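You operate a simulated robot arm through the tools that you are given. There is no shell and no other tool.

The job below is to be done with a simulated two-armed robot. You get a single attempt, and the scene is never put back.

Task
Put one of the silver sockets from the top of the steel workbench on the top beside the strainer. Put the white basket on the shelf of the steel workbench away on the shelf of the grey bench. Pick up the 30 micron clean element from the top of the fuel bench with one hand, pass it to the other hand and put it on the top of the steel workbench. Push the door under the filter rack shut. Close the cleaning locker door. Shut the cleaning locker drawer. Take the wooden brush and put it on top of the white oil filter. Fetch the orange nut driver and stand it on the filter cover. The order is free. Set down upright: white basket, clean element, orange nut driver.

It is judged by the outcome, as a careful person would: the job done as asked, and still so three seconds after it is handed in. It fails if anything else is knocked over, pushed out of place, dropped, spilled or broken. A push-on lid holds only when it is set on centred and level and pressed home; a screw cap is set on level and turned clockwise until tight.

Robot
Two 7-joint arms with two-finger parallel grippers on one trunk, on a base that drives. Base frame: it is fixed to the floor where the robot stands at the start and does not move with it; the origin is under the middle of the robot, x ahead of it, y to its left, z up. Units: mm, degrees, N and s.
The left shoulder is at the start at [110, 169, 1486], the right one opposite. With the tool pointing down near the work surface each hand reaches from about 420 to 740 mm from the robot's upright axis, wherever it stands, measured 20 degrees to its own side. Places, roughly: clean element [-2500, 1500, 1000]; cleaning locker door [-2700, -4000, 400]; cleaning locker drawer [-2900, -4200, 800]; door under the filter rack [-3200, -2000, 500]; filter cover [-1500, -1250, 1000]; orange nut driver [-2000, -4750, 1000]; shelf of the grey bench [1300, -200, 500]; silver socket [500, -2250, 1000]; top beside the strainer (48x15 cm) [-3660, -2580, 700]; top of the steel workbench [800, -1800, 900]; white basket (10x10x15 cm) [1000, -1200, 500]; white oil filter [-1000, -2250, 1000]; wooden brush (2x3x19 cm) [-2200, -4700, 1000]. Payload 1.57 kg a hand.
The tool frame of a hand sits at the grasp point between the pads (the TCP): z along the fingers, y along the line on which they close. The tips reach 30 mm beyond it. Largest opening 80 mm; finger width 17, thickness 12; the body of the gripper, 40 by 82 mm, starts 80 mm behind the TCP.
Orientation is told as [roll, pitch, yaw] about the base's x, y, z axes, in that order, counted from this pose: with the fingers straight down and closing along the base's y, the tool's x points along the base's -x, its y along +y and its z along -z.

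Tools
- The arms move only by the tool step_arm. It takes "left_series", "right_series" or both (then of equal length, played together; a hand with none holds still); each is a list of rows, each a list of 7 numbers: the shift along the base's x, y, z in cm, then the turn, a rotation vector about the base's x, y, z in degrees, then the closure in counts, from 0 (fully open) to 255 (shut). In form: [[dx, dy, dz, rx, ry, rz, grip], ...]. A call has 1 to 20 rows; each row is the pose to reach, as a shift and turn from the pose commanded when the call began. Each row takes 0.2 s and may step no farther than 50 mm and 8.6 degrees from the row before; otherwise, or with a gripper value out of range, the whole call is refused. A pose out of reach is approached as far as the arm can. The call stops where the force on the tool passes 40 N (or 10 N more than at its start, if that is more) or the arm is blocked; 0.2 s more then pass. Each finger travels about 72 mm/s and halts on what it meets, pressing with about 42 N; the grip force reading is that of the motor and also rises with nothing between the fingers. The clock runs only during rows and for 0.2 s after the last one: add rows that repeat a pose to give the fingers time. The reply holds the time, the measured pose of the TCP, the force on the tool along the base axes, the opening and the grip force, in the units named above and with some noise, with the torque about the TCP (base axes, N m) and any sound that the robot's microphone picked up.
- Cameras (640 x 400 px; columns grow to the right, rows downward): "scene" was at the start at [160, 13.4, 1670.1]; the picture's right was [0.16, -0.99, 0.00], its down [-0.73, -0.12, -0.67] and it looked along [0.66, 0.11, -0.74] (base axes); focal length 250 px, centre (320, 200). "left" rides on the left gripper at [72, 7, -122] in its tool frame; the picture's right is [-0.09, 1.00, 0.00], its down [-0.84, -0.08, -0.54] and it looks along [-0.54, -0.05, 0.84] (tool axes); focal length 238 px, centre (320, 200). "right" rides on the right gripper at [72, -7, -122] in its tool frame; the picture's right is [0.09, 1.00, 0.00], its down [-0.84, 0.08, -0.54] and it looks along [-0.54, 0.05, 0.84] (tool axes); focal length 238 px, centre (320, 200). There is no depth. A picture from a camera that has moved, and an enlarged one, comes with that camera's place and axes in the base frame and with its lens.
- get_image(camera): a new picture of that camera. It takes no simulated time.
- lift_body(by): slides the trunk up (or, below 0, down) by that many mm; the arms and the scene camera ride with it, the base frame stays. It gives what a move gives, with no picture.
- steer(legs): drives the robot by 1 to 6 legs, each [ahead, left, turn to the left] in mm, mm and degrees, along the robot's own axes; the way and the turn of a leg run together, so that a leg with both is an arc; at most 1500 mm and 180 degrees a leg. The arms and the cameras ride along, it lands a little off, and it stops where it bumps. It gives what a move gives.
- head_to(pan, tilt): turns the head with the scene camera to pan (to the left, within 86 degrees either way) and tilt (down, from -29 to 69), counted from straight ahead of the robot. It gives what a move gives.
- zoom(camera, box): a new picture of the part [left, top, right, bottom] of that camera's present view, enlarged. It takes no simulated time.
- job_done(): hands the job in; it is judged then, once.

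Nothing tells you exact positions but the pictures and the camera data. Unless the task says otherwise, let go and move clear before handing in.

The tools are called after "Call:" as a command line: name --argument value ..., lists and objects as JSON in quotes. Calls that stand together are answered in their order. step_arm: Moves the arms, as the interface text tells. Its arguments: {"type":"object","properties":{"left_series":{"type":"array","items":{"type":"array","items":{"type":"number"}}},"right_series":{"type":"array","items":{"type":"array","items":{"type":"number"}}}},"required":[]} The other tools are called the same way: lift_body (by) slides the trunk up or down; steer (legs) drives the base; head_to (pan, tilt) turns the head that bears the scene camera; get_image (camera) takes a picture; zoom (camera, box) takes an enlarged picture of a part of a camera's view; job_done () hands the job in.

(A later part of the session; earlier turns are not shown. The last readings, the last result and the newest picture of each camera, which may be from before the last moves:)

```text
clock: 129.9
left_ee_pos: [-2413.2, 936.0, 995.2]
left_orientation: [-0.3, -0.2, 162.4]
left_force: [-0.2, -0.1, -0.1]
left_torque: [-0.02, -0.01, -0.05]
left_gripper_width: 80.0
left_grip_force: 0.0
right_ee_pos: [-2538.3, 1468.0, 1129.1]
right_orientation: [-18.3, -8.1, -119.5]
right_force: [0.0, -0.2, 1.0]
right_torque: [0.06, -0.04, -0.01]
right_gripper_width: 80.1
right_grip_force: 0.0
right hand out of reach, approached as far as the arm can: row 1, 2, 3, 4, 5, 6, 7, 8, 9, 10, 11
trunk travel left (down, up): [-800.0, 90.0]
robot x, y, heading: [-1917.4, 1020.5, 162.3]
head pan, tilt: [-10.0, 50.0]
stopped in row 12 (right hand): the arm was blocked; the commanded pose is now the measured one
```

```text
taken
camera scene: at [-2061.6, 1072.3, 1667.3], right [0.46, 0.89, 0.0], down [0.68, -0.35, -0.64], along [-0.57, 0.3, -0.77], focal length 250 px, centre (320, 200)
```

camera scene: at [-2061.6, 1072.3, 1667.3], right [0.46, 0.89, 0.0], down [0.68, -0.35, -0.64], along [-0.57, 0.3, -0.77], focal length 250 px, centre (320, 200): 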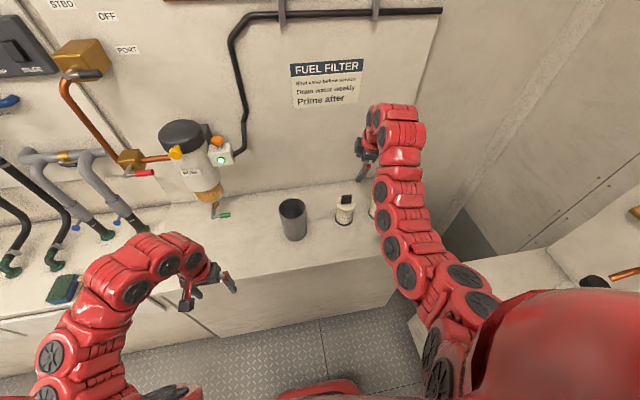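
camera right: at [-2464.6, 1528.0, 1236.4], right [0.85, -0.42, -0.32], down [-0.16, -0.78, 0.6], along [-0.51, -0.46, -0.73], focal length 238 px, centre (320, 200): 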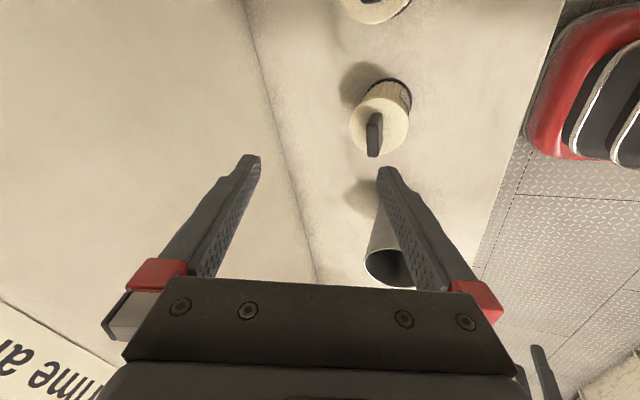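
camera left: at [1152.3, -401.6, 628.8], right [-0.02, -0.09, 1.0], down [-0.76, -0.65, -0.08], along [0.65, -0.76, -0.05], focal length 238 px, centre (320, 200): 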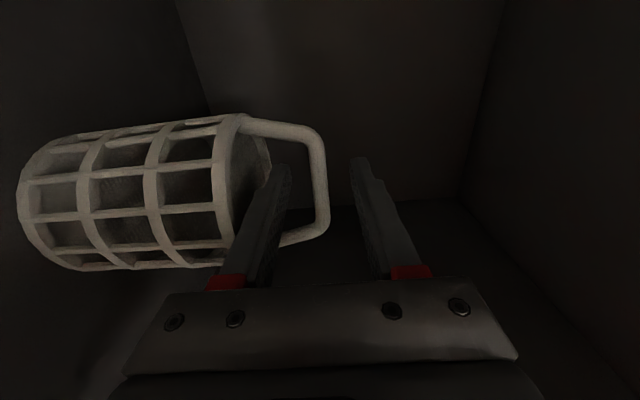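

The wrist overshot near its limits but nothing was touched. I'll level the tool and bring it above the 30 micron tab.

Call:
step_arm --right_series '[[0.5, -0.8, 0.5, -0.4, -4, 2.6, 0], [1.0, -1.6, 0.5, -0.8, -8, 5.2, 0], [1.5, -2.4, 0.5, -1.2, -12, 7.8, 0], [2.0, -3.2, 0.5, -1.6, -16, 10.4, 0], [2.5, -4.0, 0.5, -2, -19.9, 13, 0], [3.0, -4.7, 0.5, -2, -19.9, 13, 0]]'

Call:
get_image --camera "right"

Call:
get_image --camera "scene"

```text
clock: 131.3
left_ee_pos: [-2411.2, 939.1, 996.0]
left_orientation: [-0.3, -0.3, 162.3]
left_force: [0.2, 0.6, -0.1]
left_torque: [0.0, -0.02, -0.01]
left_gripper_width: 80.1
left_grip_force: 0.1
right_ee_pos: [-2506.4, 1424.5, 1133.2]
right_orientation: [0.7, -2.1, -108.0]
right_force: [-0.2, 1.1, -0.3]
right_torque: [0.0, 0.01, -0.02]
right_gripper_width: 79.9
right_grip_force: 0.0
trunk travel left (down, up): [-800.0, 90.0]
robot x, y, heading: [-1915.7, 1014.2, 162.3]
head pan, tilt: [-10.0, 50.0]
```

```text
taken
camera right: at [-2488.6, 1499.2, 1253.3], right [0.98, -0.22, 0.01], down [-0.19, -0.8, 0.57], along [-0.12, -0.56, -0.82], focal length 238 px, centre (320, 200)
```

right: 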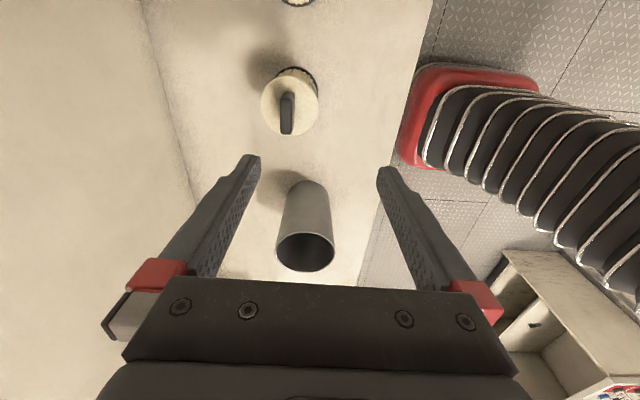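

```text
taken
camera scene: at [-2059.0, 1076.9, 1667.4], right [0.46, 0.89, 0.0], down [0.68, -0.36, -0.64], along [-0.57, 0.3, -0.77], focal length 250 px, centre (320, 200)
```

scene: 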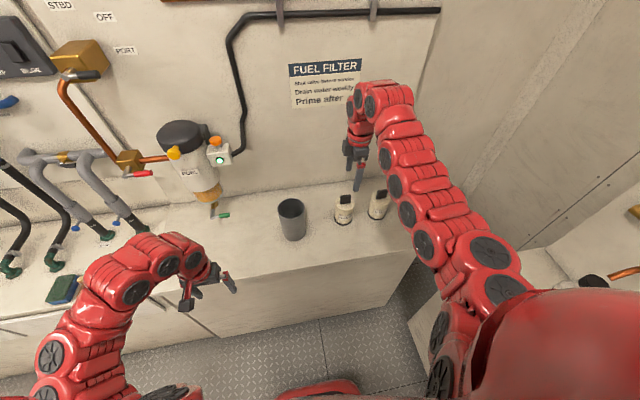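

Call:
zoom --camera "right" --box '[230, 50, 350, 125]'

Call:
zoom --camera "scene" --box '[280, 80, 440, 240]'

```text
5.33 times, centred on (290, 88) of right
camera zoom: at [-2488.6, 1499.2, 1253.3], right [0.98, -0.22, 0.01], down [-0.19, -0.8, 0.57], along [-0.12, -0.56, -0.82], focal length 1271 px, centre (480, 800)
```

zoom: 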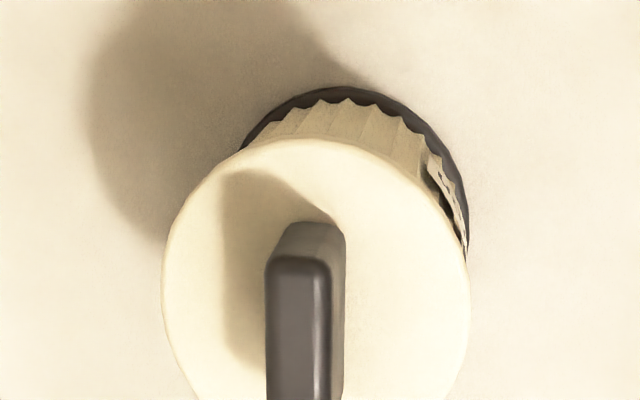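

```text
2.50 times, centred on (360, 160) of scene
camera zoom: at [-2059.0, 1076.9, 1667.4], right [0.46, 0.89, 0.0], down [0.68, -0.36, -0.64], along [-0.57, 0.3, -0.77], focal length 625 px, centre (220, 300)
```

zoom: 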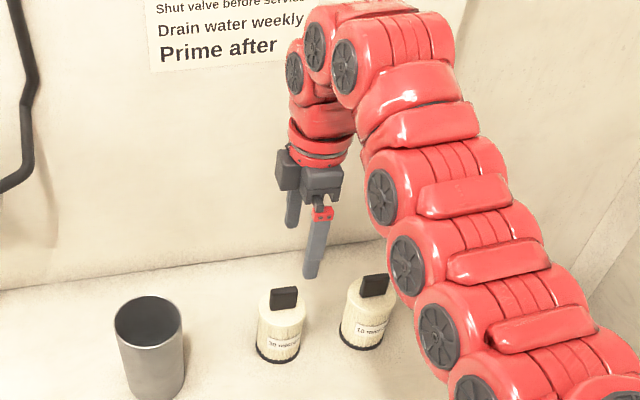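

Call:
zoom --camera "right" --box '[240, 85, 340, 148]'

```text
6.35 times, centred on (290, 116) of right
camera zoom: at [-2488.6, 1499.2, 1253.3], right [0.98, -0.22, 0.01], down [-0.19, -0.8, 0.57], along [-0.12, -0.56, -0.82], focal length 1513 px, centre (510, 730)
```

zoom: 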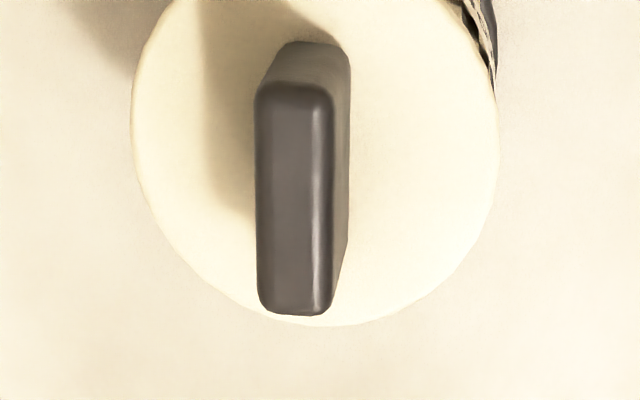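

Combining the wrist and head views, the tab top is at about [-2540, 1433, 983]. I'll shift over it, level the tool and descend part way.

Call:
step_arm --right_series '[[-1.7, 0.4, 0, 1.1, 0, 0.3, 0], [-3.36, 0.85, 0, 2.2, 0, 0.5, 0], [-3.36, 0.85, -3, 2.2, 0, 0.5, 0], [-3.36, 0.85, -6, 2.2, 0, 0.5, 0], [-3.36, 0.85, -9, 2.2, 0, 0.5, 0], [-3.36, 0.85, -9, 2.2, 0, 0.5, 0]]'

Call:
get_image --camera "right"

Call:
zoom --camera "scene" --box '[280, 80, 440, 240]'

```text
clock: 132.7
left_ee_pos: [-2412.2, 938.5, 995.5]
left_orientation: [-0.3, -0.3, 162.3]
left_force: [-0.6, -0.3, -0.2]
left_torque: [-0.03, 0.01, 0.0]
left_gripper_width: 79.7
left_grip_force: 0.1
right_ee_pos: [-2537.4, 1433.0, 1043.3]
right_orientation: [0.1, 0.2, -107.5]
right_force: [1.1, -0.4, -0.4]
right_torque: [0.03, 0.03, -0.05]
right_gripper_width: 80.0
right_grip_force: 0.1
trunk travel left (down, up): [-800.0, 90.0]
robot x, y, heading: [-1916.8, 1017.0, 162.4]
head pan, tilt: [-10.0, 50.0]
```

```text
taken
camera right: at [-2522.0, 1503.3, 1166.2], right [0.98, -0.21, 0.0], down [-0.18, -0.82, 0.54], along [-0.11, -0.53, -0.84], focal length 238 px, centre (320, 200)
```

right: 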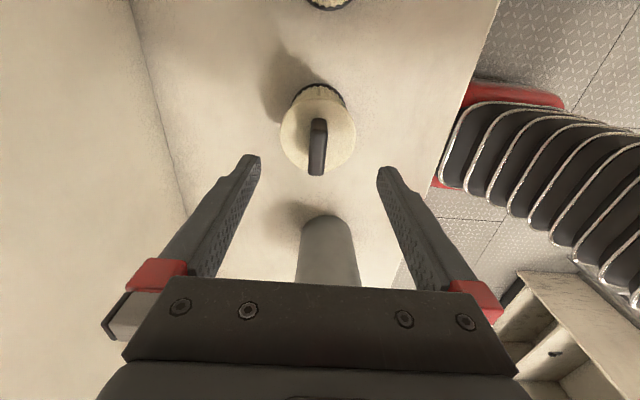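

```text
2.50 times, centred on (360, 160) of scene
camera zoom: at [-2059.1, 1076.9, 1667.4], right [0.46, 0.89, 0.0], down [0.68, -0.36, -0.64], along [-0.57, 0.3, -0.77], focal length 625 px, centre (220, 300)
```

zoom: 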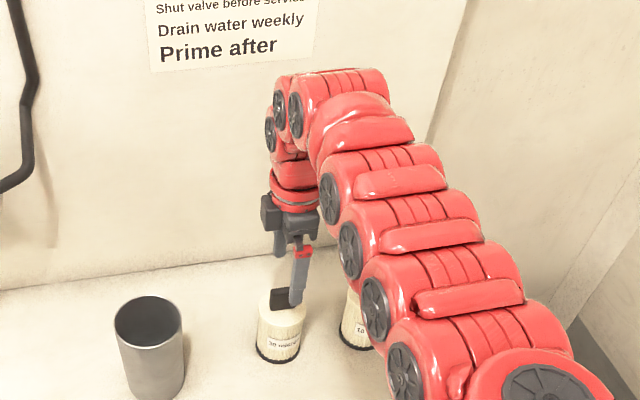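

The tab is centred between the fingers. Before descending I'll check that my forearm clears the bench edge and the 10 micron element.

Call:
head_to --pan -40 --tilt 50

Call:
get_image --camera "scene"

```text
clock: 133.7
left_ee_pos: [-2411.2, 938.4, 996.2]
left_orientation: [-0.4, -0.3, 162.3]
left_force: [0.0, -0.9, -1.5]
left_torque: [0.05, -0.01, 0.0]
left_gripper_width: 79.9
left_grip_force: 0.1
right_ee_pos: [-2538.6, 1431.2, 1042.6]
right_orientation: [0.1, 0.1, -107.4]
right_force: [-0.2, -0.4, 0.4]
right_torque: [0.0, -0.02, -0.01]
right_gripper_width: 79.8
right_grip_force: 0.0
trunk travel left (down, up): [-800.0, 90.0]
robot x, y, heading: [-1916.1, 1018.4, 162.4]
head pan, tilt: [-40.0, 50.0]
```

```text
taken
camera scene: at [-2032.7, 1105.9, 1667.4], right [0.84, 0.54, 0.0], down [0.41, -0.65, -0.64], along [-0.34, 0.54, -0.77], focal length 250 px, centre (320, 200)
```

scene: 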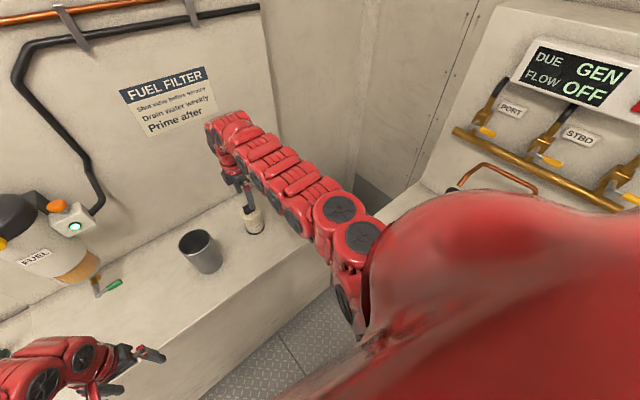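

The arm passes well above the bench. I'll descend to just above the element's body and close on the tab.

Call:
step_arm --right_series '[[-0.1, 0.1, -2, 0, 0, 0, 0], [-0.1, 0.1, -4, 0, 0, 0, 0], [-0.1, 0.1, -5, 0, 0, 0, 0], [-0.1, 0.1, -5.8, 0, 0, 0, 0], [-0.1, 0.1, -5.8, 0, 0, 0, 0]]'

Call:
get_image --camera "right"

```text
clock: 134.9
left_ee_pos: [-2411.7, 937.7, 995.5]
left_orientation: [-0.3, -0.3, 162.3]
left_force: [-0.4, -0.3, -0.4]
left_torque: [-0.03, 0.02, -0.04]
left_gripper_width: 80.1
left_grip_force: 0.1
right_ee_pos: [-2535.6, 1430.9, 986.8]
right_orientation: [0.1, 0.0, -107.4]
right_force: [-0.6, -0.5, -0.1]
right_torque: [0.02, 0.04, 0.03]
right_gripper_width: 79.8
right_grip_force: 0.0
right hand out of reach, approached as far as the arm can: row 3, 4, 5
trunk travel left (down, up): [-800.0, 90.0]
robot x, y, heading: [-1915.0, 1014.5, 162.4]
head pan, tilt: [-40.0, 50.0]
```

```text
taken
camera right: at [-2518.9, 1502.3, 1109.1], right [0.98, -0.21, 0.0], down [-0.18, -0.82, 0.54], along [-0.11, -0.53, -0.84], focal length 238 px, centre (320, 200)
```

right: 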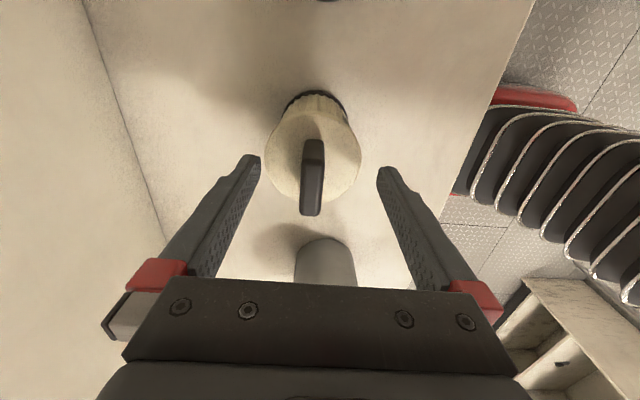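

The arm is at its reach limit. I'll raise the hand 50 mm, lower the trunk 55 mm instead, and re-centre.

Call:
step_arm --right_series '[[-0.1, 0.1, 2.5, 0, 0, 0, 0], [-0.3, 0.2, 5.0, 0, 0, 0, 0], [-0.4, 0.2, 5.0, 0, 0, 0, 0]]'

Call:
lift_body --by -50

Call:
get_image --camera "right"

```text
clock: 135.7
left_ee_pos: [-2412.4, 939.3, 994.8]
left_orientation: [-0.3, -0.3, 162.3]
left_force: [0.7, 0.9, -1.2]
left_torque: [0.0, 0.02, -0.01]
left_gripper_width: 80.3
left_grip_force: 0.1
right_ee_pos: [-2539.7, 1433.7, 1035.9]
right_orientation: [0.1, -0.1, -107.5]
right_force: [-0.3, -0.1, 0.2]
right_torque: [0.01, 0.0, 0.0]
right_gripper_width: 79.7
right_grip_force: 0.1
trunk travel left (down, up): [-800.0, 90.0]
robot x, y, heading: [-1915.8, 1015.5, 162.3]
head pan, tilt: [-40.0, 50.0]
```

```text
clock: 136.6
left_ee_pos: [-2411.7, 937.7, 945.5]
left_orientation: [-0.3, -0.2, 162.3]
left_force: [0.0, 0.1, -0.2]
left_torque: [0.01, 0.02, 0.01]
left_gripper_width: 79.8
left_grip_force: 0.0
right_ee_pos: [-2540.3, 1432.1, 985.8]
right_orientation: [0.1, 0.0, -107.4]
right_force: [-0.1, -1.5, -0.1]
right_torque: [0.03, 0.03, 0.01]
right_gripper_width: 80.1
right_grip_force: 0.2
trunk travel left (down, up): [-750.0, 140.0]
robot x, y, heading: [-1916.3, 1016.2, 162.1]
head pan, tilt: [-40.0, 50.0]
```

```text
taken
camera right: at [-2523.3, 1503.9, 1108.1], right [0.98, -0.21, 0.0], down [-0.18, -0.82, 0.54], along [-0.11, -0.53, -0.84], focal length 238 px, centre (320, 200)
```

right: 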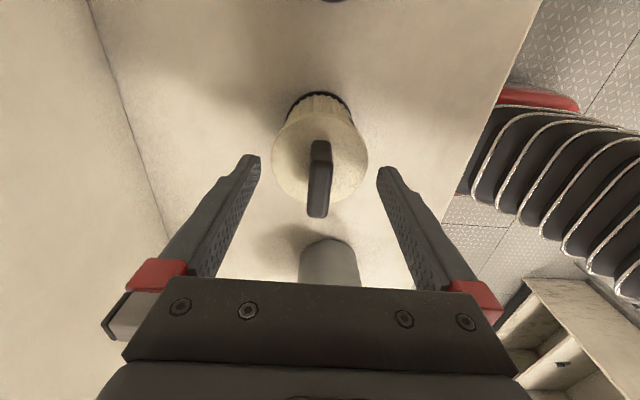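

Now centred. Lower a few mm more and close on the tab.

Call:
step_arm --right_series '[[0, 0, -0.5, 0, 0, 0, 0], [0, 0, -0.5, 0, 0, 0, 100], [0, 0, -0.5, 0, 0, 0, 200], [0, 0, -0.5, 0, 0, 0, 255], [0, 0, -0.5, 0, 0, 0, 255], [0, 0, -0.5, 0, 0, 0, 255]]'

Call:
get_image --camera "right"

```text
clock: 138.0
left_ee_pos: [-2412.8, 939.3, 945.1]
left_orientation: [-0.3, -0.4, 162.3]
left_force: [-0.5, 0.0, 0.5]
left_torque: [-0.03, 0.0, 0.03]
left_gripper_width: 80.0
left_grip_force: 0.0
right_ee_pos: [-2541.3, 1433.3, 980.6]
right_orientation: [0.1, 0.0, -107.5]
right_force: [0.3, -0.8, -0.1]
right_torque: [-0.05, 0.07, 0.05]
right_gripper_width: 13.6
right_grip_force: 30.0
trunk travel left (down, up): [-750.0, 140.0]
robot x, y, heading: [-1917.2, 1014.4, 162.3]
head pan, tilt: [-40.0, 50.0]
```

```text
taken
camera right: at [-2524.0, 1503.4, 1102.7], right [0.98, -0.21, 0.0], down [-0.18, -0.82, 0.54], along [-0.11, -0.53, -0.84], focal length 238 px, centre (320, 200)
```

right: 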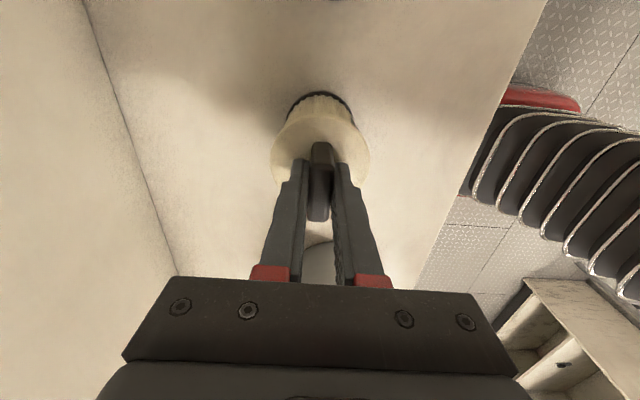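

Gripped at 13.6 mm. I'll lift straight up with the trunk and check.

Call:
lift_body --by 140

Call:
get_image --camera "right"

Call:
get_image --camera "scene"

```text
clock: 139.7
left_ee_pos: [-2412.2, 938.8, 1084.5]
left_orientation: [-0.3, -0.3, 162.3]
left_force: [0.2, -0.2, 0.1]
left_torque: [0.0, 0.0, -0.03]
left_gripper_width: 79.9
left_grip_force: 0.0
right_ee_pos: [-2541.9, 1432.6, 1120.9]
right_orientation: [0.1, 0.1, -107.6]
right_force: [-0.2, -0.3, -1.7]
right_torque: [-0.02, -0.04, -0.02]
right_gripper_width: 13.9
right_grip_force: 30.1
trunk travel left (down, up): [-890.0, 0.0]
robot x, y, heading: [-1918.4, 1015.8, 162.3]
head pan, tilt: [-40.0, 50.0]
```

```text
taken
camera right: at [-2524.2, 1503.6, 1242.3], right [0.98, -0.21, 0.0], down [-0.18, -0.82, 0.54], along [-0.11, -0.53, -0.84], focal length 238 px, centre (320, 200)
```

right: 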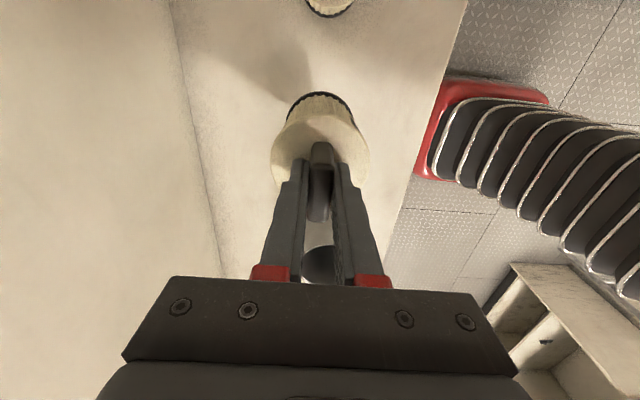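

```text
taken
camera scene: at [-2033.0, 1106.0, 1757.3], right [0.85, 0.53, 0.0], down [0.41, -0.65, -0.64], along [-0.34, 0.54, -0.77], focal length 250 px, centre (320, 200)
```

scene: 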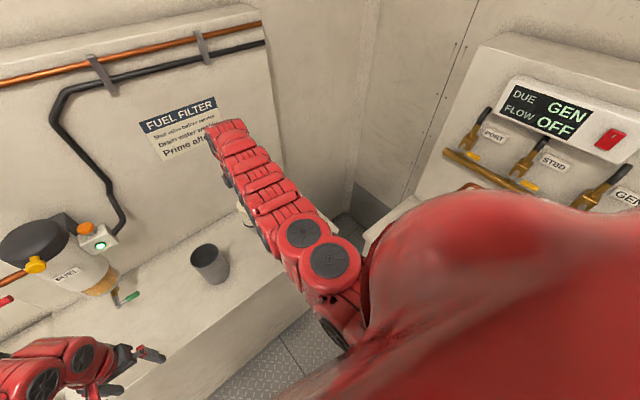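

The element is held firmly. I'll back away from the bench into free floor for the hand-over.

Call:
steer --legs '[[-650, 0, 0]]'

Call:
head_to --pan -10 --tilt 45

Call:
step_arm --right_series '[[0, -1, 0, 0, 0, 0, 255], [0, -3, 0, 0, 0, 0, 255], [0, -6, 0, 0, 0, 0, 255], [0, -9, 0, 0, 0, 0, 255]]'

Call:
get_image --camera "scene"

```text
clock: 143.2
left_ee_pos: [-1807.3, 746.2, 1086.1]
left_orientation: [-0.2, -0.3, 162.0]
left_force: [0.0, -0.8, 0.2]
left_torque: [0.0, -0.01, 0.01]
left_gripper_width: 79.7
left_grip_force: 0.1
right_ee_pos: [-1934.1, 1239.7, 1120.5]
right_orientation: [0.1, 0.2, -107.7]
right_force: [-0.9, 0.1, -2.3]
right_torque: [0.0, 0.02, 0.01]
right_gripper_width: 13.8
right_grip_force: 30.6
trunk travel left (down, up): [-890.0, 0.0]
robot x, y, heading: [-1307.8, 822.3, 161.7]
head pan, tilt: [-40.0, 50.0]
```

```text
clock: 144.2
left_ee_pos: [-1806.1, 746.5, 1087.6]
left_orientation: [-0.3, -0.2, 162.1]
left_force: [-0.9, -0.8, -0.7]
left_torque: [0.0, -0.02, 0.01]
left_gripper_width: 80.2
left_grip_force: 0.1
right_ee_pos: [-1933.0, 1239.4, 1119.9]
right_orientation: [0.1, 0.0, -107.6]
right_force: [0.2, 0.8, -1.6]
right_torque: [-0.04, 0.0, -0.03]
right_gripper_width: 13.5
right_grip_force: 30.3
trunk travel left (down, up): [-890.0, 0.0]
robot x, y, heading: [-1310.3, 824.9, 162.2]
head pan, tilt: [-10.0, 45.0]
```

```text
clock: 145.2
left_ee_pos: [-1805.0, 744.1, 1086.1]
left_orientation: [-0.4, -0.3, 162.1]
left_force: [-0.4, -0.5, 0.7]
left_torque: [0.03, 0.02, 0.01]
left_gripper_width: 79.8
left_grip_force: 0.1
right_ee_pos: [-1933.2, 1147.5, 1121.5]
right_orientation: [-0.1, 0.1, -107.8]
right_force: [-0.2, -0.4, -1.0]
right_torque: [0.04, 0.0, 0.04]
right_gripper_width: 13.6
right_grip_force: 30.0
trunk travel left (down, up): [-890.0, 0.0]
robot x, y, heading: [-1309.4, 820.2, 162.1]
head pan, tilt: [-10.0, 45.0]
```

```text
taken
camera scene: at [-1457.0, 883.1, 1764.3], right [0.47, 0.88, 0.0], down [0.63, -0.33, -0.71], along [-0.62, 0.33, -0.71], focal length 250 px, centre (320, 200)
```

scene: 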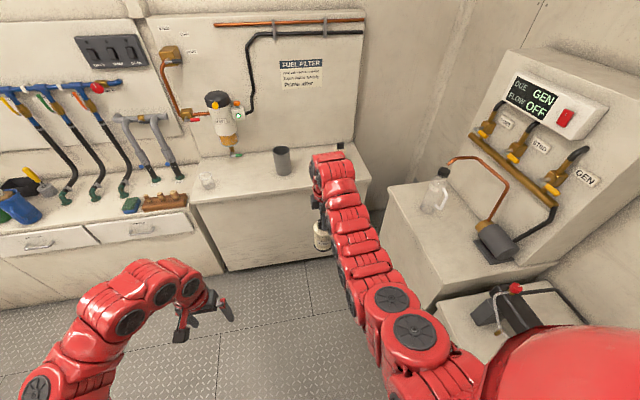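

Right hand holds the element in clear space. Now the left hand goes to a tilted standoff pose beside the element's body.

Call:
step_arm --left_series '[[-0.39, 3.2, 0.14, 3.04, 5.22, -2.27, 0], [-0.77, 6.4, 0.27, 6.08, 10.45, -4.53, 0], [-1.16, 9.6, 0.41, 9.12, 15.67, -6.8, 0], [-1.55, 12.8, 0.54, 12.16, 20.9, -9.06, 0], [-1.94, 16.0, 0.68, 15.2, 26.12, -11.33, 0], [-2.32, 19.2, 0.81, 18.24, 31.34, -13.59, 0], [-2.71, 22.4, 0.95, 21.28, 36.57, -15.86, 0], [-3.1, 25.6, 1.08, 24.32, 41.79, -18.12, 0], [-3.48, 28.8, 1.22, 27.36, 47.02, -20.39, 0], [-3.87, 32.0, 1.35, 30.4, 52.24, -22.65, 0]]'

Call:
get_image --camera "left"

Call:
get_image --camera "scene"

```text
clock: 147.4
left_ee_pos: [-1844.7, 1066.7, 1097.6]
left_orientation: [0.2, -60.3, 136.9]
left_force: [0.9, 0.0, 0.8]
left_torque: [0.01, -0.03, 0.01]
left_gripper_width: 79.9
left_grip_force: 0.1
left hand out of reach, approached as far as the arm can: row 4, 5
right_ee_pos: [-1933.7, 1150.1, 1119.3]
right_orientation: [0.1, 0.0, -107.7]
right_force: [0.8, 0.0, -1.9]
right_torque: [-0.02, -0.01, -0.02]
right_gripper_width: 13.6
right_grip_force: 30.6
trunk travel left (down, up): [-890.0, 0.0]
robot x, y, heading: [-1313.2, 820.7, 162.2]
head pan, tilt: [-10.0, 45.0]
```

```text
taken
camera left: at [-1744.2, 964.6, 1095.6], right [-0.71, -0.7, 0.08], down [0.1, 0.02, 1.0], along [-0.69, 0.72, 0.05], focal length 238 px, centre (320, 200)
```

left: 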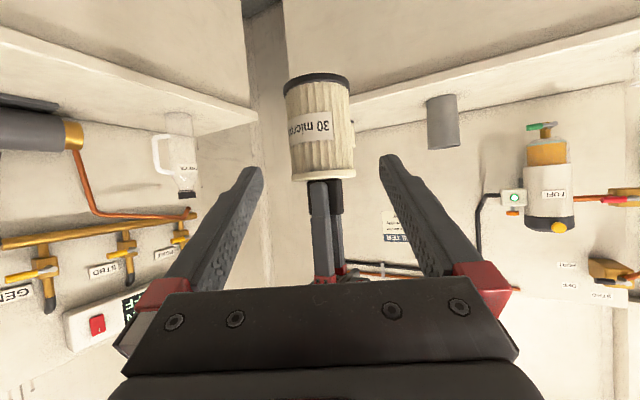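

```text
taken
camera scene: at [-1457.0, 886.1, 1764.2], right [0.47, 0.88, 0.0], down [0.63, -0.33, -0.71], along [-0.62, 0.33, -0.71], focal length 250 px, centre (320, 200)
```

scene: 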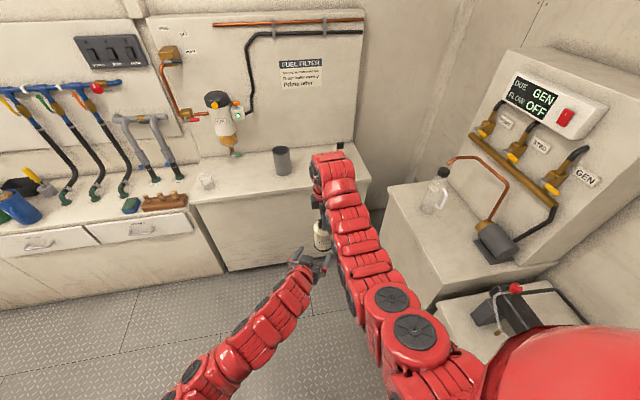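

Well aligned. I'll zoom to measure the body's width against the 80 mm opening before closing in.

Call:
zoom --camera "left" --box '[240, 60, 400, 200]'

```text
2.86 times, centred on (320, 130) of left
camera zoom: at [-1744.2, 964.6, 1095.6], right [-0.71, -0.7, 0.08], down [0.1, 0.02, 1.0], along [-0.69, 0.72, 0.05], focal length 681 px, centre (320, 400)
```

zoom: 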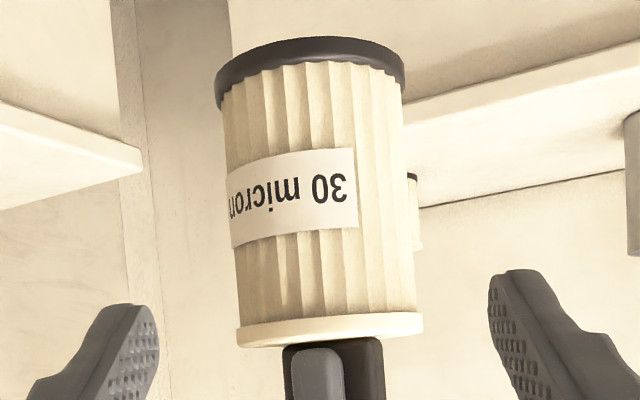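

Body about 68 mm, and it's centred between the fingers. I'll advance along the tool axis.

Call:
step_arm --left_series '[[-1.8, 1.66, -1.38, 0, 0, 0, 0], [-3.6, 3.32, -2.76, 0, 0, 0, 0], [-5.4, 4.98, -4.14, 0, 0, 0, 0], [-7.2, 6.64, -5.5, 0, 0, 0, 0], [-8.85, 8.2, -6.8, 0, 0, 0, 0], [-8.85, 8.2, -6.8, 0, 0, 0, 0]]'

Call:
get_image --camera "left"

```text
clock: 148.8
left_ee_pos: [-1933.5, 1146.7, 1030.4]
left_orientation: [0.1, -60.3, 137.0]
left_force: [0.6, -0.4, -0.1]
left_torque: [0.02, -0.04, -0.01]
left_gripper_width: 80.2
left_grip_force: 0.0
right_ee_pos: [-1932.9, 1150.2, 1120.6]
right_orientation: [0.0, 0.1, -107.7]
right_force: [0.4, 1.5, -1.0]
right_torque: [0.0, 0.04, 0.01]
right_gripper_width: 13.6
right_grip_force: 30.1
trunk travel left (down, up): [-890.0, 0.0]
robot x, y, heading: [-1308.0, 824.2, 162.2]
head pan, tilt: [-10.0, 45.0]
```

```text
taken
camera left: at [-1833.5, 1045.4, 1028.1], right [-0.71, -0.7, 0.08], down [0.09, 0.02, 1.0], along [-0.69, 0.72, 0.05], focal length 238 px, centre (320, 200)
```

left: 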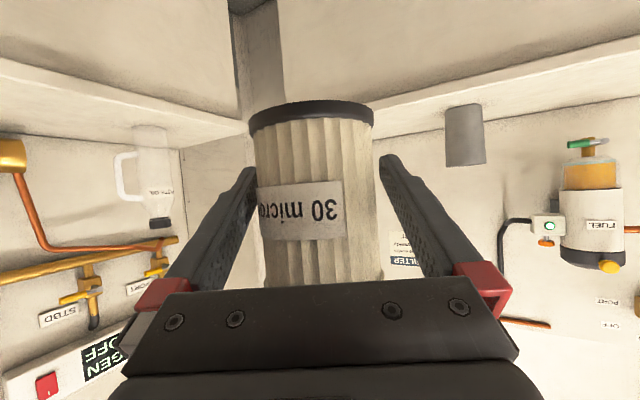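

The body is between the left fingers. Closing the left gripper.

Call:
step_arm --left_series '[[0, 0, 0, 0, 0, 0, 40], [0, 0, 0, 0, 0, 0, 80], [0, 0, 0, 0, 0, 0, 160], [0, 0, 0, 0, 0, 0, 255], [0, 0, 0, 0, 0, 0, 255]]'

Call:
get_image --camera "left"

```text
clock: 150.0
left_ee_pos: [-1933.6, 1148.3, 1029.0]
left_orientation: [-0.2, -60.3, 136.9]
left_force: [5.9, 9.2, -2.3]
left_torque: [-0.42, 0.31, -0.05]
left_gripper_width: 70.8
left_grip_force: 41.9
right_ee_pos: [-1933.7, 1148.7, 1118.4]
right_orientation: [0.0, 0.0, -107.5]
right_force: [-5.6, -8.7, 2.5]
right_torque: [-0.43, 0.2, 0.02]
right_gripper_width: 13.5
right_grip_force: 30.0
trunk travel left (down, up): [-890.0, 0.0]
robot x, y, heading: [-1309.0, 822.3, 162.3]
head pan, tilt: [-10.0, 45.0]
```

```text
taken
camera left: at [-1833.1, 1046.2, 1028.0], right [-0.71, -0.7, 0.08], down [0.09, 0.02, 1.0], along [-0.69, 0.72, 0.05], focal length 238 px, centre (320, 200)
```

left: 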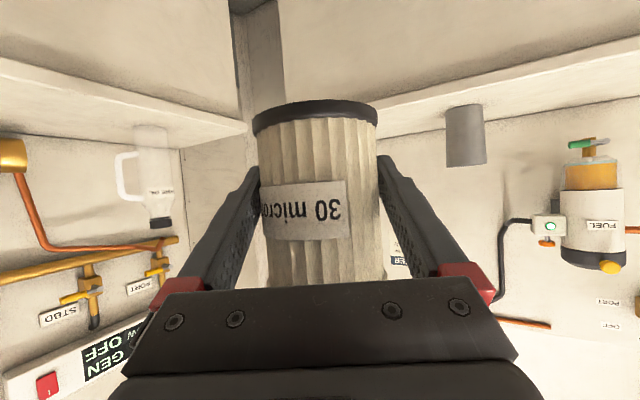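

Both hands hold it now. I'll open the right gripper part way and lift the right hand clear.

Call:
step_arm --right_series '[[0, 0, 0, 0, 0, 0, 190], [0, 0, 0, 0, 0, 0, 127], [0, 0, 0, 0, 0, 0, 127], [0, 0, 1.5, 0, 0, 0, 127], [0, 0, 3, 0, 0, 0, 127], [0, 0, 5, 0, 0, 0, 127], [0, 0, 7, 0, 0, 0, 127]]'

Call:
get_image --camera "right"

Call:
get_image --camera "scene"

```text
clock: 151.6
left_ee_pos: [-1933.3, 1148.4, 1029.3]
left_orientation: [0.1, -60.3, 137.1]
left_force: [-0.8, 0.2, -0.8]
left_torque: [-0.01, 0.05, -0.03]
left_gripper_width: 70.5
left_grip_force: 41.4
right_ee_pos: [-1933.9, 1148.0, 1190.7]
right_orientation: [0.1, 0.0, -107.7]
right_force: [0.3, 0.3, -0.5]
right_torque: [0.03, -0.01, 0.01]
right_gripper_width: 40.2
right_grip_force: 0.0
trunk travel left (down, up): [-890.0, 0.0]
robot x, y, heading: [-1312.1, 821.5, 162.1]
head pan, tilt: [-10.0, 45.0]
```

```text
taken
camera right: at [-1916.0, 1219.9, 1313.1], right [0.98, -0.21, 0.0], down [-0.18, -0.82, 0.54], along [-0.12, -0.53, -0.84], focal length 238 px, centre (320, 200)
```

right: 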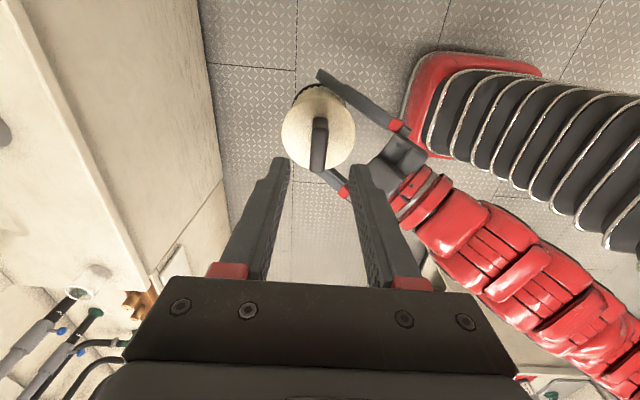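

```text
taken
camera scene: at [-1456.8, 884.0, 1764.3], right [0.47, 0.88, 0.0], down [0.63, -0.33, -0.71], along [-0.62, 0.33, -0.71], focal length 250 px, centre (320, 200)
```

scene: 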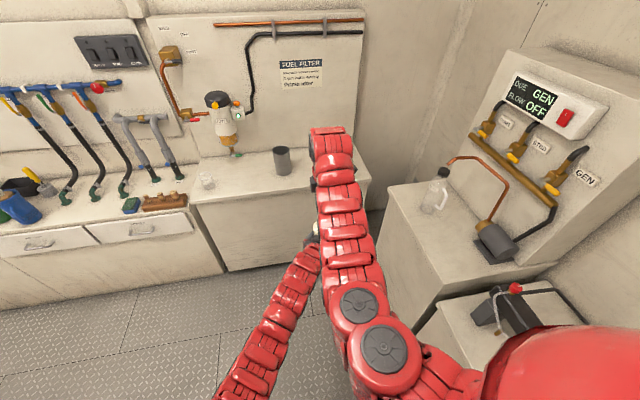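

The element is now in the left hand alone. I'll move the right hand aside and back to a compact pose, and draw the left hand in.

Call:
step_arm --right_series '[[0.92, 2.86, 0, 0, 0, -7.5, 127], [1.85, 5.71, 0, 0, 0, -15, 127], [2.77, 8.57, 0, 0, 0, -22.5, 127], [3.69, 11.4, 0, 0, 0, -30, 60], [6.6, 10.5, -1, 0, 0, -37.5, 0], [9.5, 9.5, -2.5, 0, 0, -45, 0], [12.4, 8.6, -4, 0, 0, -52.5, 0], [15.3, 7.7, -5.5, 0, 0, -60, 0], [18.2, 6.7, -7, 0, 0, -67.5, 0], [21.1, 5.8, -8.5, 0, 0, -75, 0], [24, 4.8, -10, 0, 0, -82.5, 0], [26.9, 3.9, -11, 0, 0, -90, 0]]' --left_series '[[0, 0, 0, 0, 0, 0, 255], [0, 0, 0, 0, 0, 0, 255], [0, 0, 0, 0, 0, 0, 255], [0, 0, 0, 0, 0, 0, 255], [0, 0, 0, 0, 0, 0, 255], [0, 0, 0, 0, 0, 0, 255], [0.75, -2.5, 0, 0, 0, 0, 255], [1.5, -5, 0, 0, 0, 0, 255], [2.3, -7.5, 0, 0, 0, 0, 255], [3, -10, 0, 0, 0, 0, 255], [3.8, -12.5, 0, 0, 0, 0, 255], [4.57, -15.1, 0, 0, 0, 0, 255]]'

Call:
get_image --camera "scene"

```text
clock: 154.2
left_ee_pos: [-1887.1, 993.8, 1033.3]
left_orientation: [0.0, -60.4, 137.0]
left_force: [-0.2, 0.6, -1.4]
left_torque: [0.02, -0.02, -0.01]
left_gripper_width: 70.6
left_grip_force: 42.1
right_ee_pos: [-1662.7, 1185.6, 1083.4]
right_orientation: [0.0, -0.1, 162.2]
right_force: [0.4, -0.3, 0.0]
right_torque: [0.0, 0.0, 0.02]
right_gripper_width: 80.0
right_grip_force: 0.0
right hand out of reach, approached as far as the arm can: row 6, 7, 8, 9, 10, 11
trunk travel left (down, up): [-890.0, 0.0]
robot x, y, heading: [-1306.6, 821.8, 162.2]
head pan, tilt: [-10.0, 45.0]
```

```text
taken
camera scene: at [-1455.0, 881.7, 1764.6], right [0.47, 0.88, 0.0], down [0.62, -0.33, -0.71], along [-0.63, 0.33, -0.71], focal length 250 px, centre (320, 200)
```

scene: 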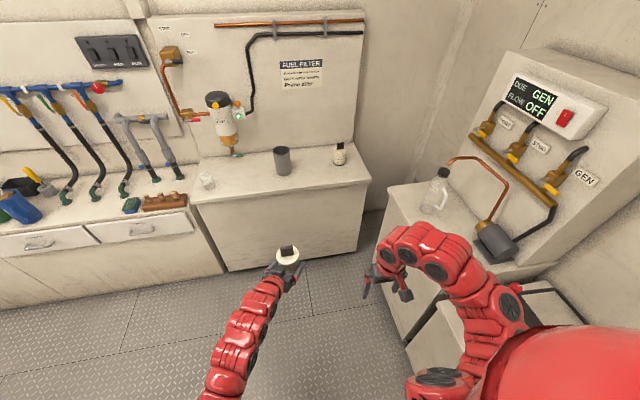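

Hand-over complete. I'll drive back toward the steel workbench side and turn around in the open space.

Call:
steer --legs '[[-1500, 250, 0], [0, 0, 180]]'

Call:
head_to --pan -45 --tilt 30

Call:
get_image --camera "scene"

```text
refused: leg 1 is longer than a leg can be; nothing moved
```

```text
clock: 155.2
left_ee_pos: [-1889.0, 997.0, 1032.7]
left_orientation: [0.2, -60.2, 136.9]
left_force: [-1.0, 0.4, -1.2]
left_torque: [-0.02, -0.02, 0.02]
left_gripper_width: 70.4
left_grip_force: 42.3
right_ee_pos: [-1664.2, 1188.4, 1081.5]
right_orientation: [0.1, -0.1, 162.5]
right_force: [0.0, -0.4, 0.1]
right_torque: [0.02, 0.0, 0.03]
right_gripper_width: 79.7
right_grip_force: 0.1
trunk travel left (down, up): [-890.0, 0.0]
robot x, y, heading: [-1309.2, 819.3, 162.3]
head pan, tilt: [-45.0, 30.0]
```

```text
taken
camera scene: at [-1425.7, 927.7, 1786.8], right [0.89, 0.46, 0.0], down [0.23, -0.45, -0.87], along [-0.4, 0.77, -0.5], focal length 250 px, centre (320, 200)
```

scene: 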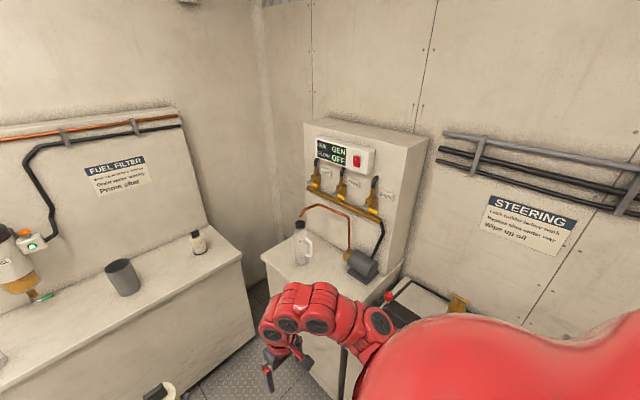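

The leg was slightly too long; I'll split it into two.

Call:
steer --legs '[[-1000, 200, 0], [-500, 60, 0], [0, 0, 180]]'

Call:
get_image --camera "scene"

```text
clock: 170.2
left_ee_pos: [579.4, -98.6, 1032.4]
left_orientation: [0.1, -60.3, -45.9]
left_force: [0.0, 0.7, -1.2]
left_torque: [0.02, -0.03, 0.04]
left_gripper_width: 70.6
left_grip_force: 41.4
right_ee_pos: [345.5, -280.1, 1081.3]
right_orientation: [0.1, 0.0, -20.4]
right_force: [-0.5, -0.1, 0.3]
right_torque: [0.0, -0.02, 0.0]
right_gripper_width: 79.9
right_grip_force: 0.0
trunk travel left (down, up): [-890.0, 0.0]
robot x, y, heading: [6.9, 102.6, -20.7]
head pan, tilt: [-45.0, 30.0]
```

```text
taken
camera scene: at [123.5, -7.1, 1786.9], right [-0.91, -0.41, 0.0], down [-0.21, 0.46, -0.87], along [0.36, -0.79, -0.5], focal length 250 px, centre (320, 200)
```

scene: 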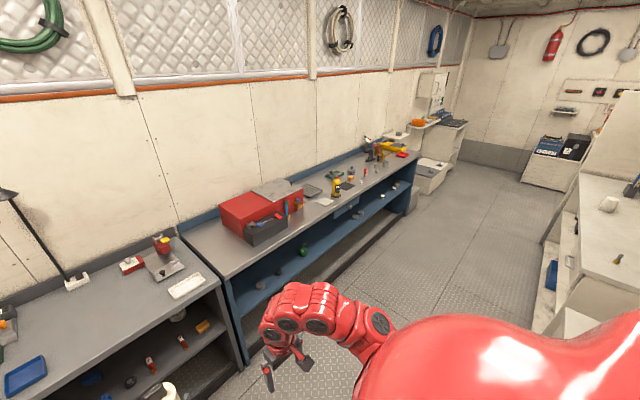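

I'll line up square to the steel workbench near its free left end and look at the spot.

Call:
steer --legs '[[0, -530, 4.2], [250, 0, 0]]'

Call:
head_to --pan 0 --tilt 40

Call:
get_image --camera "scene"

```text
clock: 174.7
left_ee_pos: [658.6, -635.8, 1033.0]
left_orientation: [0.0, -60.3, -42.1]
left_force: [0.5, 0.3, -1.5]
left_torque: [-0.01, -0.03, 0.01]
left_gripper_width: 70.6
left_grip_force: 41.7
right_ee_pos: [436.2, -832.7, 1083.3]
right_orientation: [0.2, -0.1, -16.7]
right_force: [0.2, 0.6, 0.6]
right_torque: [0.02, 0.02, -0.01]
right_gripper_width: 80.1
right_grip_force: 0.0
trunk travel left (down, up): [-890.0, 0.0]
robot x, y, heading: [81.4, -474.3, -16.6]
head pan, tilt: [-45.0, 30.0]
```

```text
clock: 175.8
left_ee_pos: [659.7, -635.4, 1032.3]
left_orientation: [0.0, -60.3, -42.1]
left_force: [0.3, 0.4, -1.6]
left_torque: [-0.02, -0.02, -0.02]
left_gripper_width: 70.6
left_grip_force: 41.5
right_ee_pos: [438.2, -832.0, 1082.1]
right_orientation: [0.2, 0.0, -16.8]
right_force: [0.6, 0.1, 1.1]
right_torque: [0.02, 0.04, 0.0]
right_gripper_width: 80.0
right_grip_force: 0.0
trunk travel left (down, up): [-890.0, 0.0]
robot x, y, heading: [82.0, -469.9, -17.0]
head pan, tilt: [0.0, 40.0]
```

```text
taken
camera scene: at [237.6, -518.4, 1771.6], right [-0.29, -0.96, 0.0], down [-0.61, 0.19, -0.77], along [0.73, -0.22, -0.64], focal length 250 px, centre (320, 200)
```

scene: 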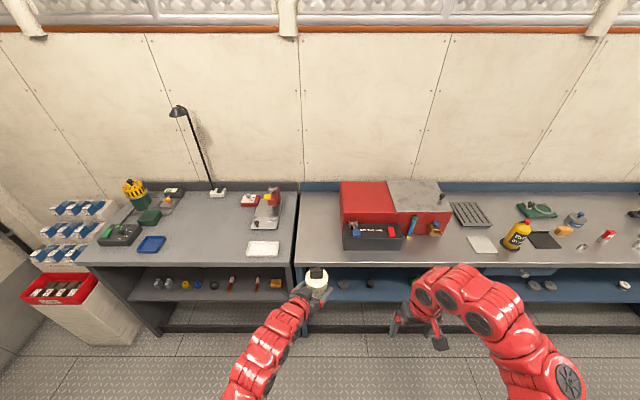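

The free patch at the left end of the steel workbench is straight ahead of the element. I'll drive forward 315 mm and lower.

Call:
steer --legs '[[315, 0, 0]]'

Call:
lift_body --by -110

Call:
get_image --camera "scene"

Call:
get_image --camera "left"

```text
clock: 177.9
left_ee_pos: [956.1, -728.6, 1033.5]
left_orientation: [0.0, -60.3, -42.3]
left_force: [-0.3, 0.5, -1.4]
left_torque: [0.0, 0.02, -0.01]
left_gripper_width: 70.8
left_grip_force: 42.3
right_ee_pos: [734.6, -924.1, 1083.5]
right_orientation: [0.1, -0.1, -16.9]
right_force: [-0.3, 0.5, -0.2]
right_torque: [-0.02, 0.0, -0.01]
right_gripper_width: 79.9
right_grip_force: 0.1
trunk travel left (down, up): [-890.0, 0.0]
robot x, y, heading: [376.9, -566.6, -17.1]
head pan, tilt: [0.0, 40.0]
```

```text
clock: 179.3
left_ee_pos: [956.3, -730.7, 921.9]
left_orientation: [0.0, -60.3, -42.3]
left_force: [-0.3, -0.8, -1.7]
left_torque: [-0.03, 0.0, -0.01]
left_gripper_width: 70.6
left_grip_force: 41.5
right_ee_pos: [736.0, -925.5, 971.4]
right_orientation: [0.2, -0.1, -17.0]
right_force: [0.0, -0.7, -0.4]
right_torque: [0.01, 0.0, 0.02]
right_gripper_width: 80.1
right_grip_force: 0.0
trunk travel left (down, up): [-780.0, 110.0]
robot x, y, heading: [378.7, -563.4, -17.1]
head pan, tilt: [0.0, 40.0]
```

```text
taken
camera scene: at [535.7, -610.2, 1661.6], right [-0.29, -0.96, 0.0], down [-0.61, 0.19, -0.77], along [0.73, -0.23, -0.64], focal length 250 px, centre (320, 200)
```

scene: 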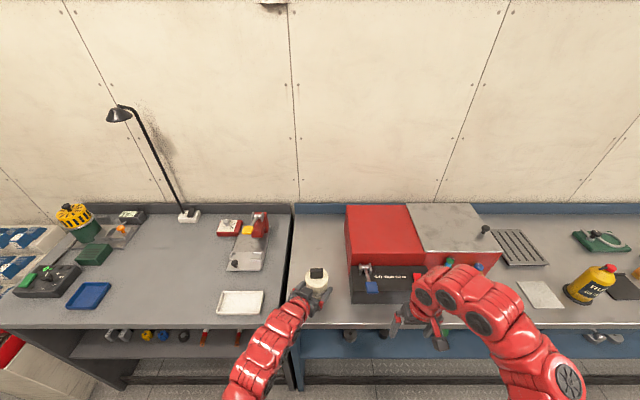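

```text
taken
camera left: at [857.9, -629.8, 920.5], right [0.7, 0.71, 0.08], down [-0.09, -0.02, 1.0], along [0.7, -0.71, 0.05], focal length 238 px, centre (320, 200)
```

left: 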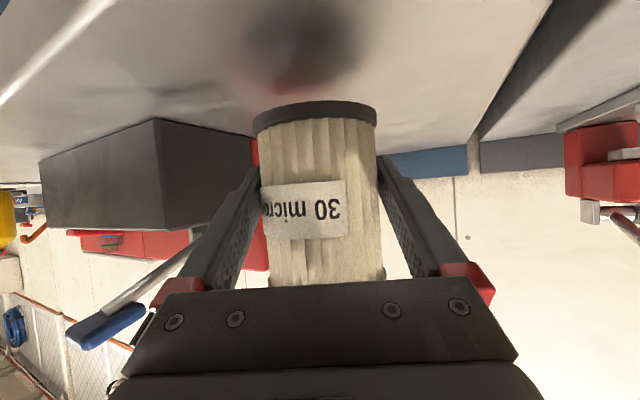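

Element is above a clear patch with margins on both sides. Lowering gently to contact.

Call:
step_arm --left_series '[[0, 0, -0.5, 0, 0, 0, 255], [0, 0, -1.0, 0, 0, 0, 255], [0, 0, -1.5, 0, 0, 0, 255], [0, 0, -1.8, 0, 0, 0, 255], [0, 0, -1.8, 0, 0, 0, 255]]'

Call:
get_image --camera "left"

```text
clock: 180.5
left_ee_pos: [957.5, -730.1, 904.0]
left_orientation: [-0.1, -60.2, -42.3]
left_force: [1.2, 0.2, -1.4]
left_torque: [-0.04, 0.05, -0.01]
left_gripper_width: 70.8
left_grip_force: 41.7
right_ee_pos: [734.3, -924.1, 971.2]
right_orientation: [0.1, 0.0, -17.1]
right_force: [-0.3, 0.0, -0.6]
right_torque: [0.0, 0.01, 0.02]
right_gripper_width: 79.9
right_grip_force: 0.1
trunk travel left (down, up): [-780.0, 110.0]
robot x, y, heading: [376.9, -559.4, -17.1]
head pan, tilt: [0.0, 40.0]
```

```text
taken
camera left: at [858.1, -630.1, 902.5], right [0.7, 0.71, 0.08], down [-0.09, -0.02, 1.0], along [0.7, -0.71, 0.05], focal length 238 px, centre (320, 200)
```

left: 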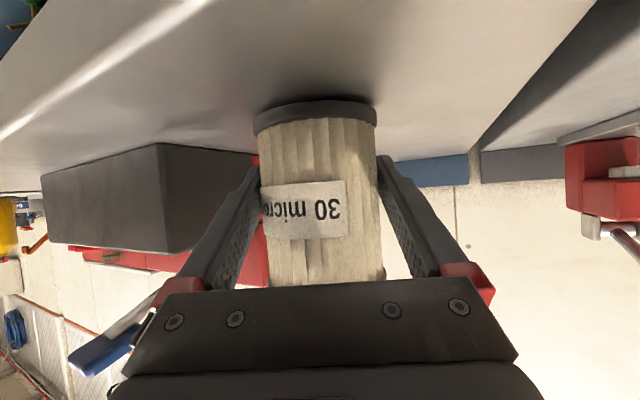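

Call:
step_arm --left_series '[[0, 0, -0.3, 0, 0, 0, 255], [0, 0, -0.6, 0, 0, 0, 255], [0, 0, -0.6, 0, 0, 0, 255]]'

```text
clock: 181.3
left_ee_pos: [956.7, -731.4, 900.9]
left_orientation: [0.1, -60.6, -42.4]
left_force: [3.6, 0.3, 10.5]
left_torque: [0.06, 0.26, 0.0]
left_gripper_width: 70.7
left_grip_force: 41.6
right_ee_pos: [734.6, -924.4, 972.3]
right_orientation: [0.1, -0.1, -16.9]
right_force: [-0.8, -0.4, -0.4]
right_torque: [0.0, 0.01, -0.01]
right_gripper_width: 79.8
right_grip_force: 0.0
trunk travel left (down, up): [-780.0, 110.0]
robot x, y, heading: [380.0, -565.2, -17.0]
head pan, tilt: [0.0, 40.0]
```

Contact felt at z ≈ 901. Relieve, open, and retreat along the tool axis.

Call:
step_arm --left_series '[[0, 0, 0.3, 0, 0, 0, 255], [0, 0, 0.3, 0, 0, 0, 120], [0, 0, 0.3, 0, 0, 0, 0], [0, 0, 0.3, 0, 0, 0, 0], [0, 0, 0.3, 0, 0, 0, 0]]'

Call:
get_image --camera "left"

```text
clock: 182.5
left_ee_pos: [955.7, -728.6, 901.0]
left_orientation: [0.0, -60.3, -42.4]
left_force: [0.6, -0.2, 0.3]
left_torque: [-0.02, -0.03, 0.02]
left_gripper_width: 80.0
left_grip_force: 0.1
right_ee_pos: [735.2, -924.5, 970.8]
right_orientation: [0.1, 0.0, -16.9]
right_force: [0.6, 1.2, 0.2]
right_torque: [-0.01, 0.01, 0.0]
right_gripper_width: 79.9
right_grip_force: 0.1
trunk travel left (down, up): [-780.0, 110.0]
robot x, y, heading: [376.2, -562.0, -17.3]
head pan, tilt: [0.0, 40.0]
```

```text
taken
camera left: at [857.3, -629.3, 899.3], right [0.7, 0.71, 0.08], down [-0.09, -0.02, 1.0], along [0.7, -0.71, 0.05], focal length 238 px, centre (320, 200)
```

left: 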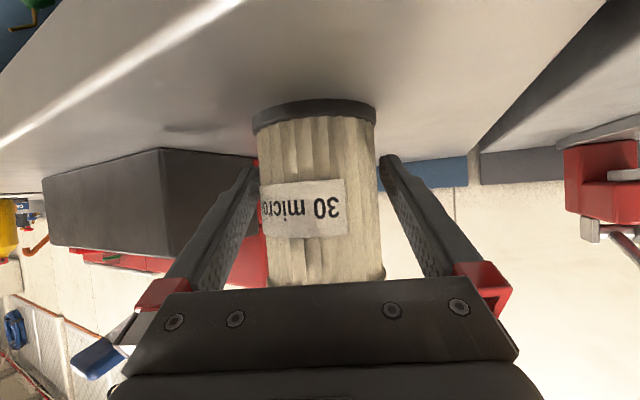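

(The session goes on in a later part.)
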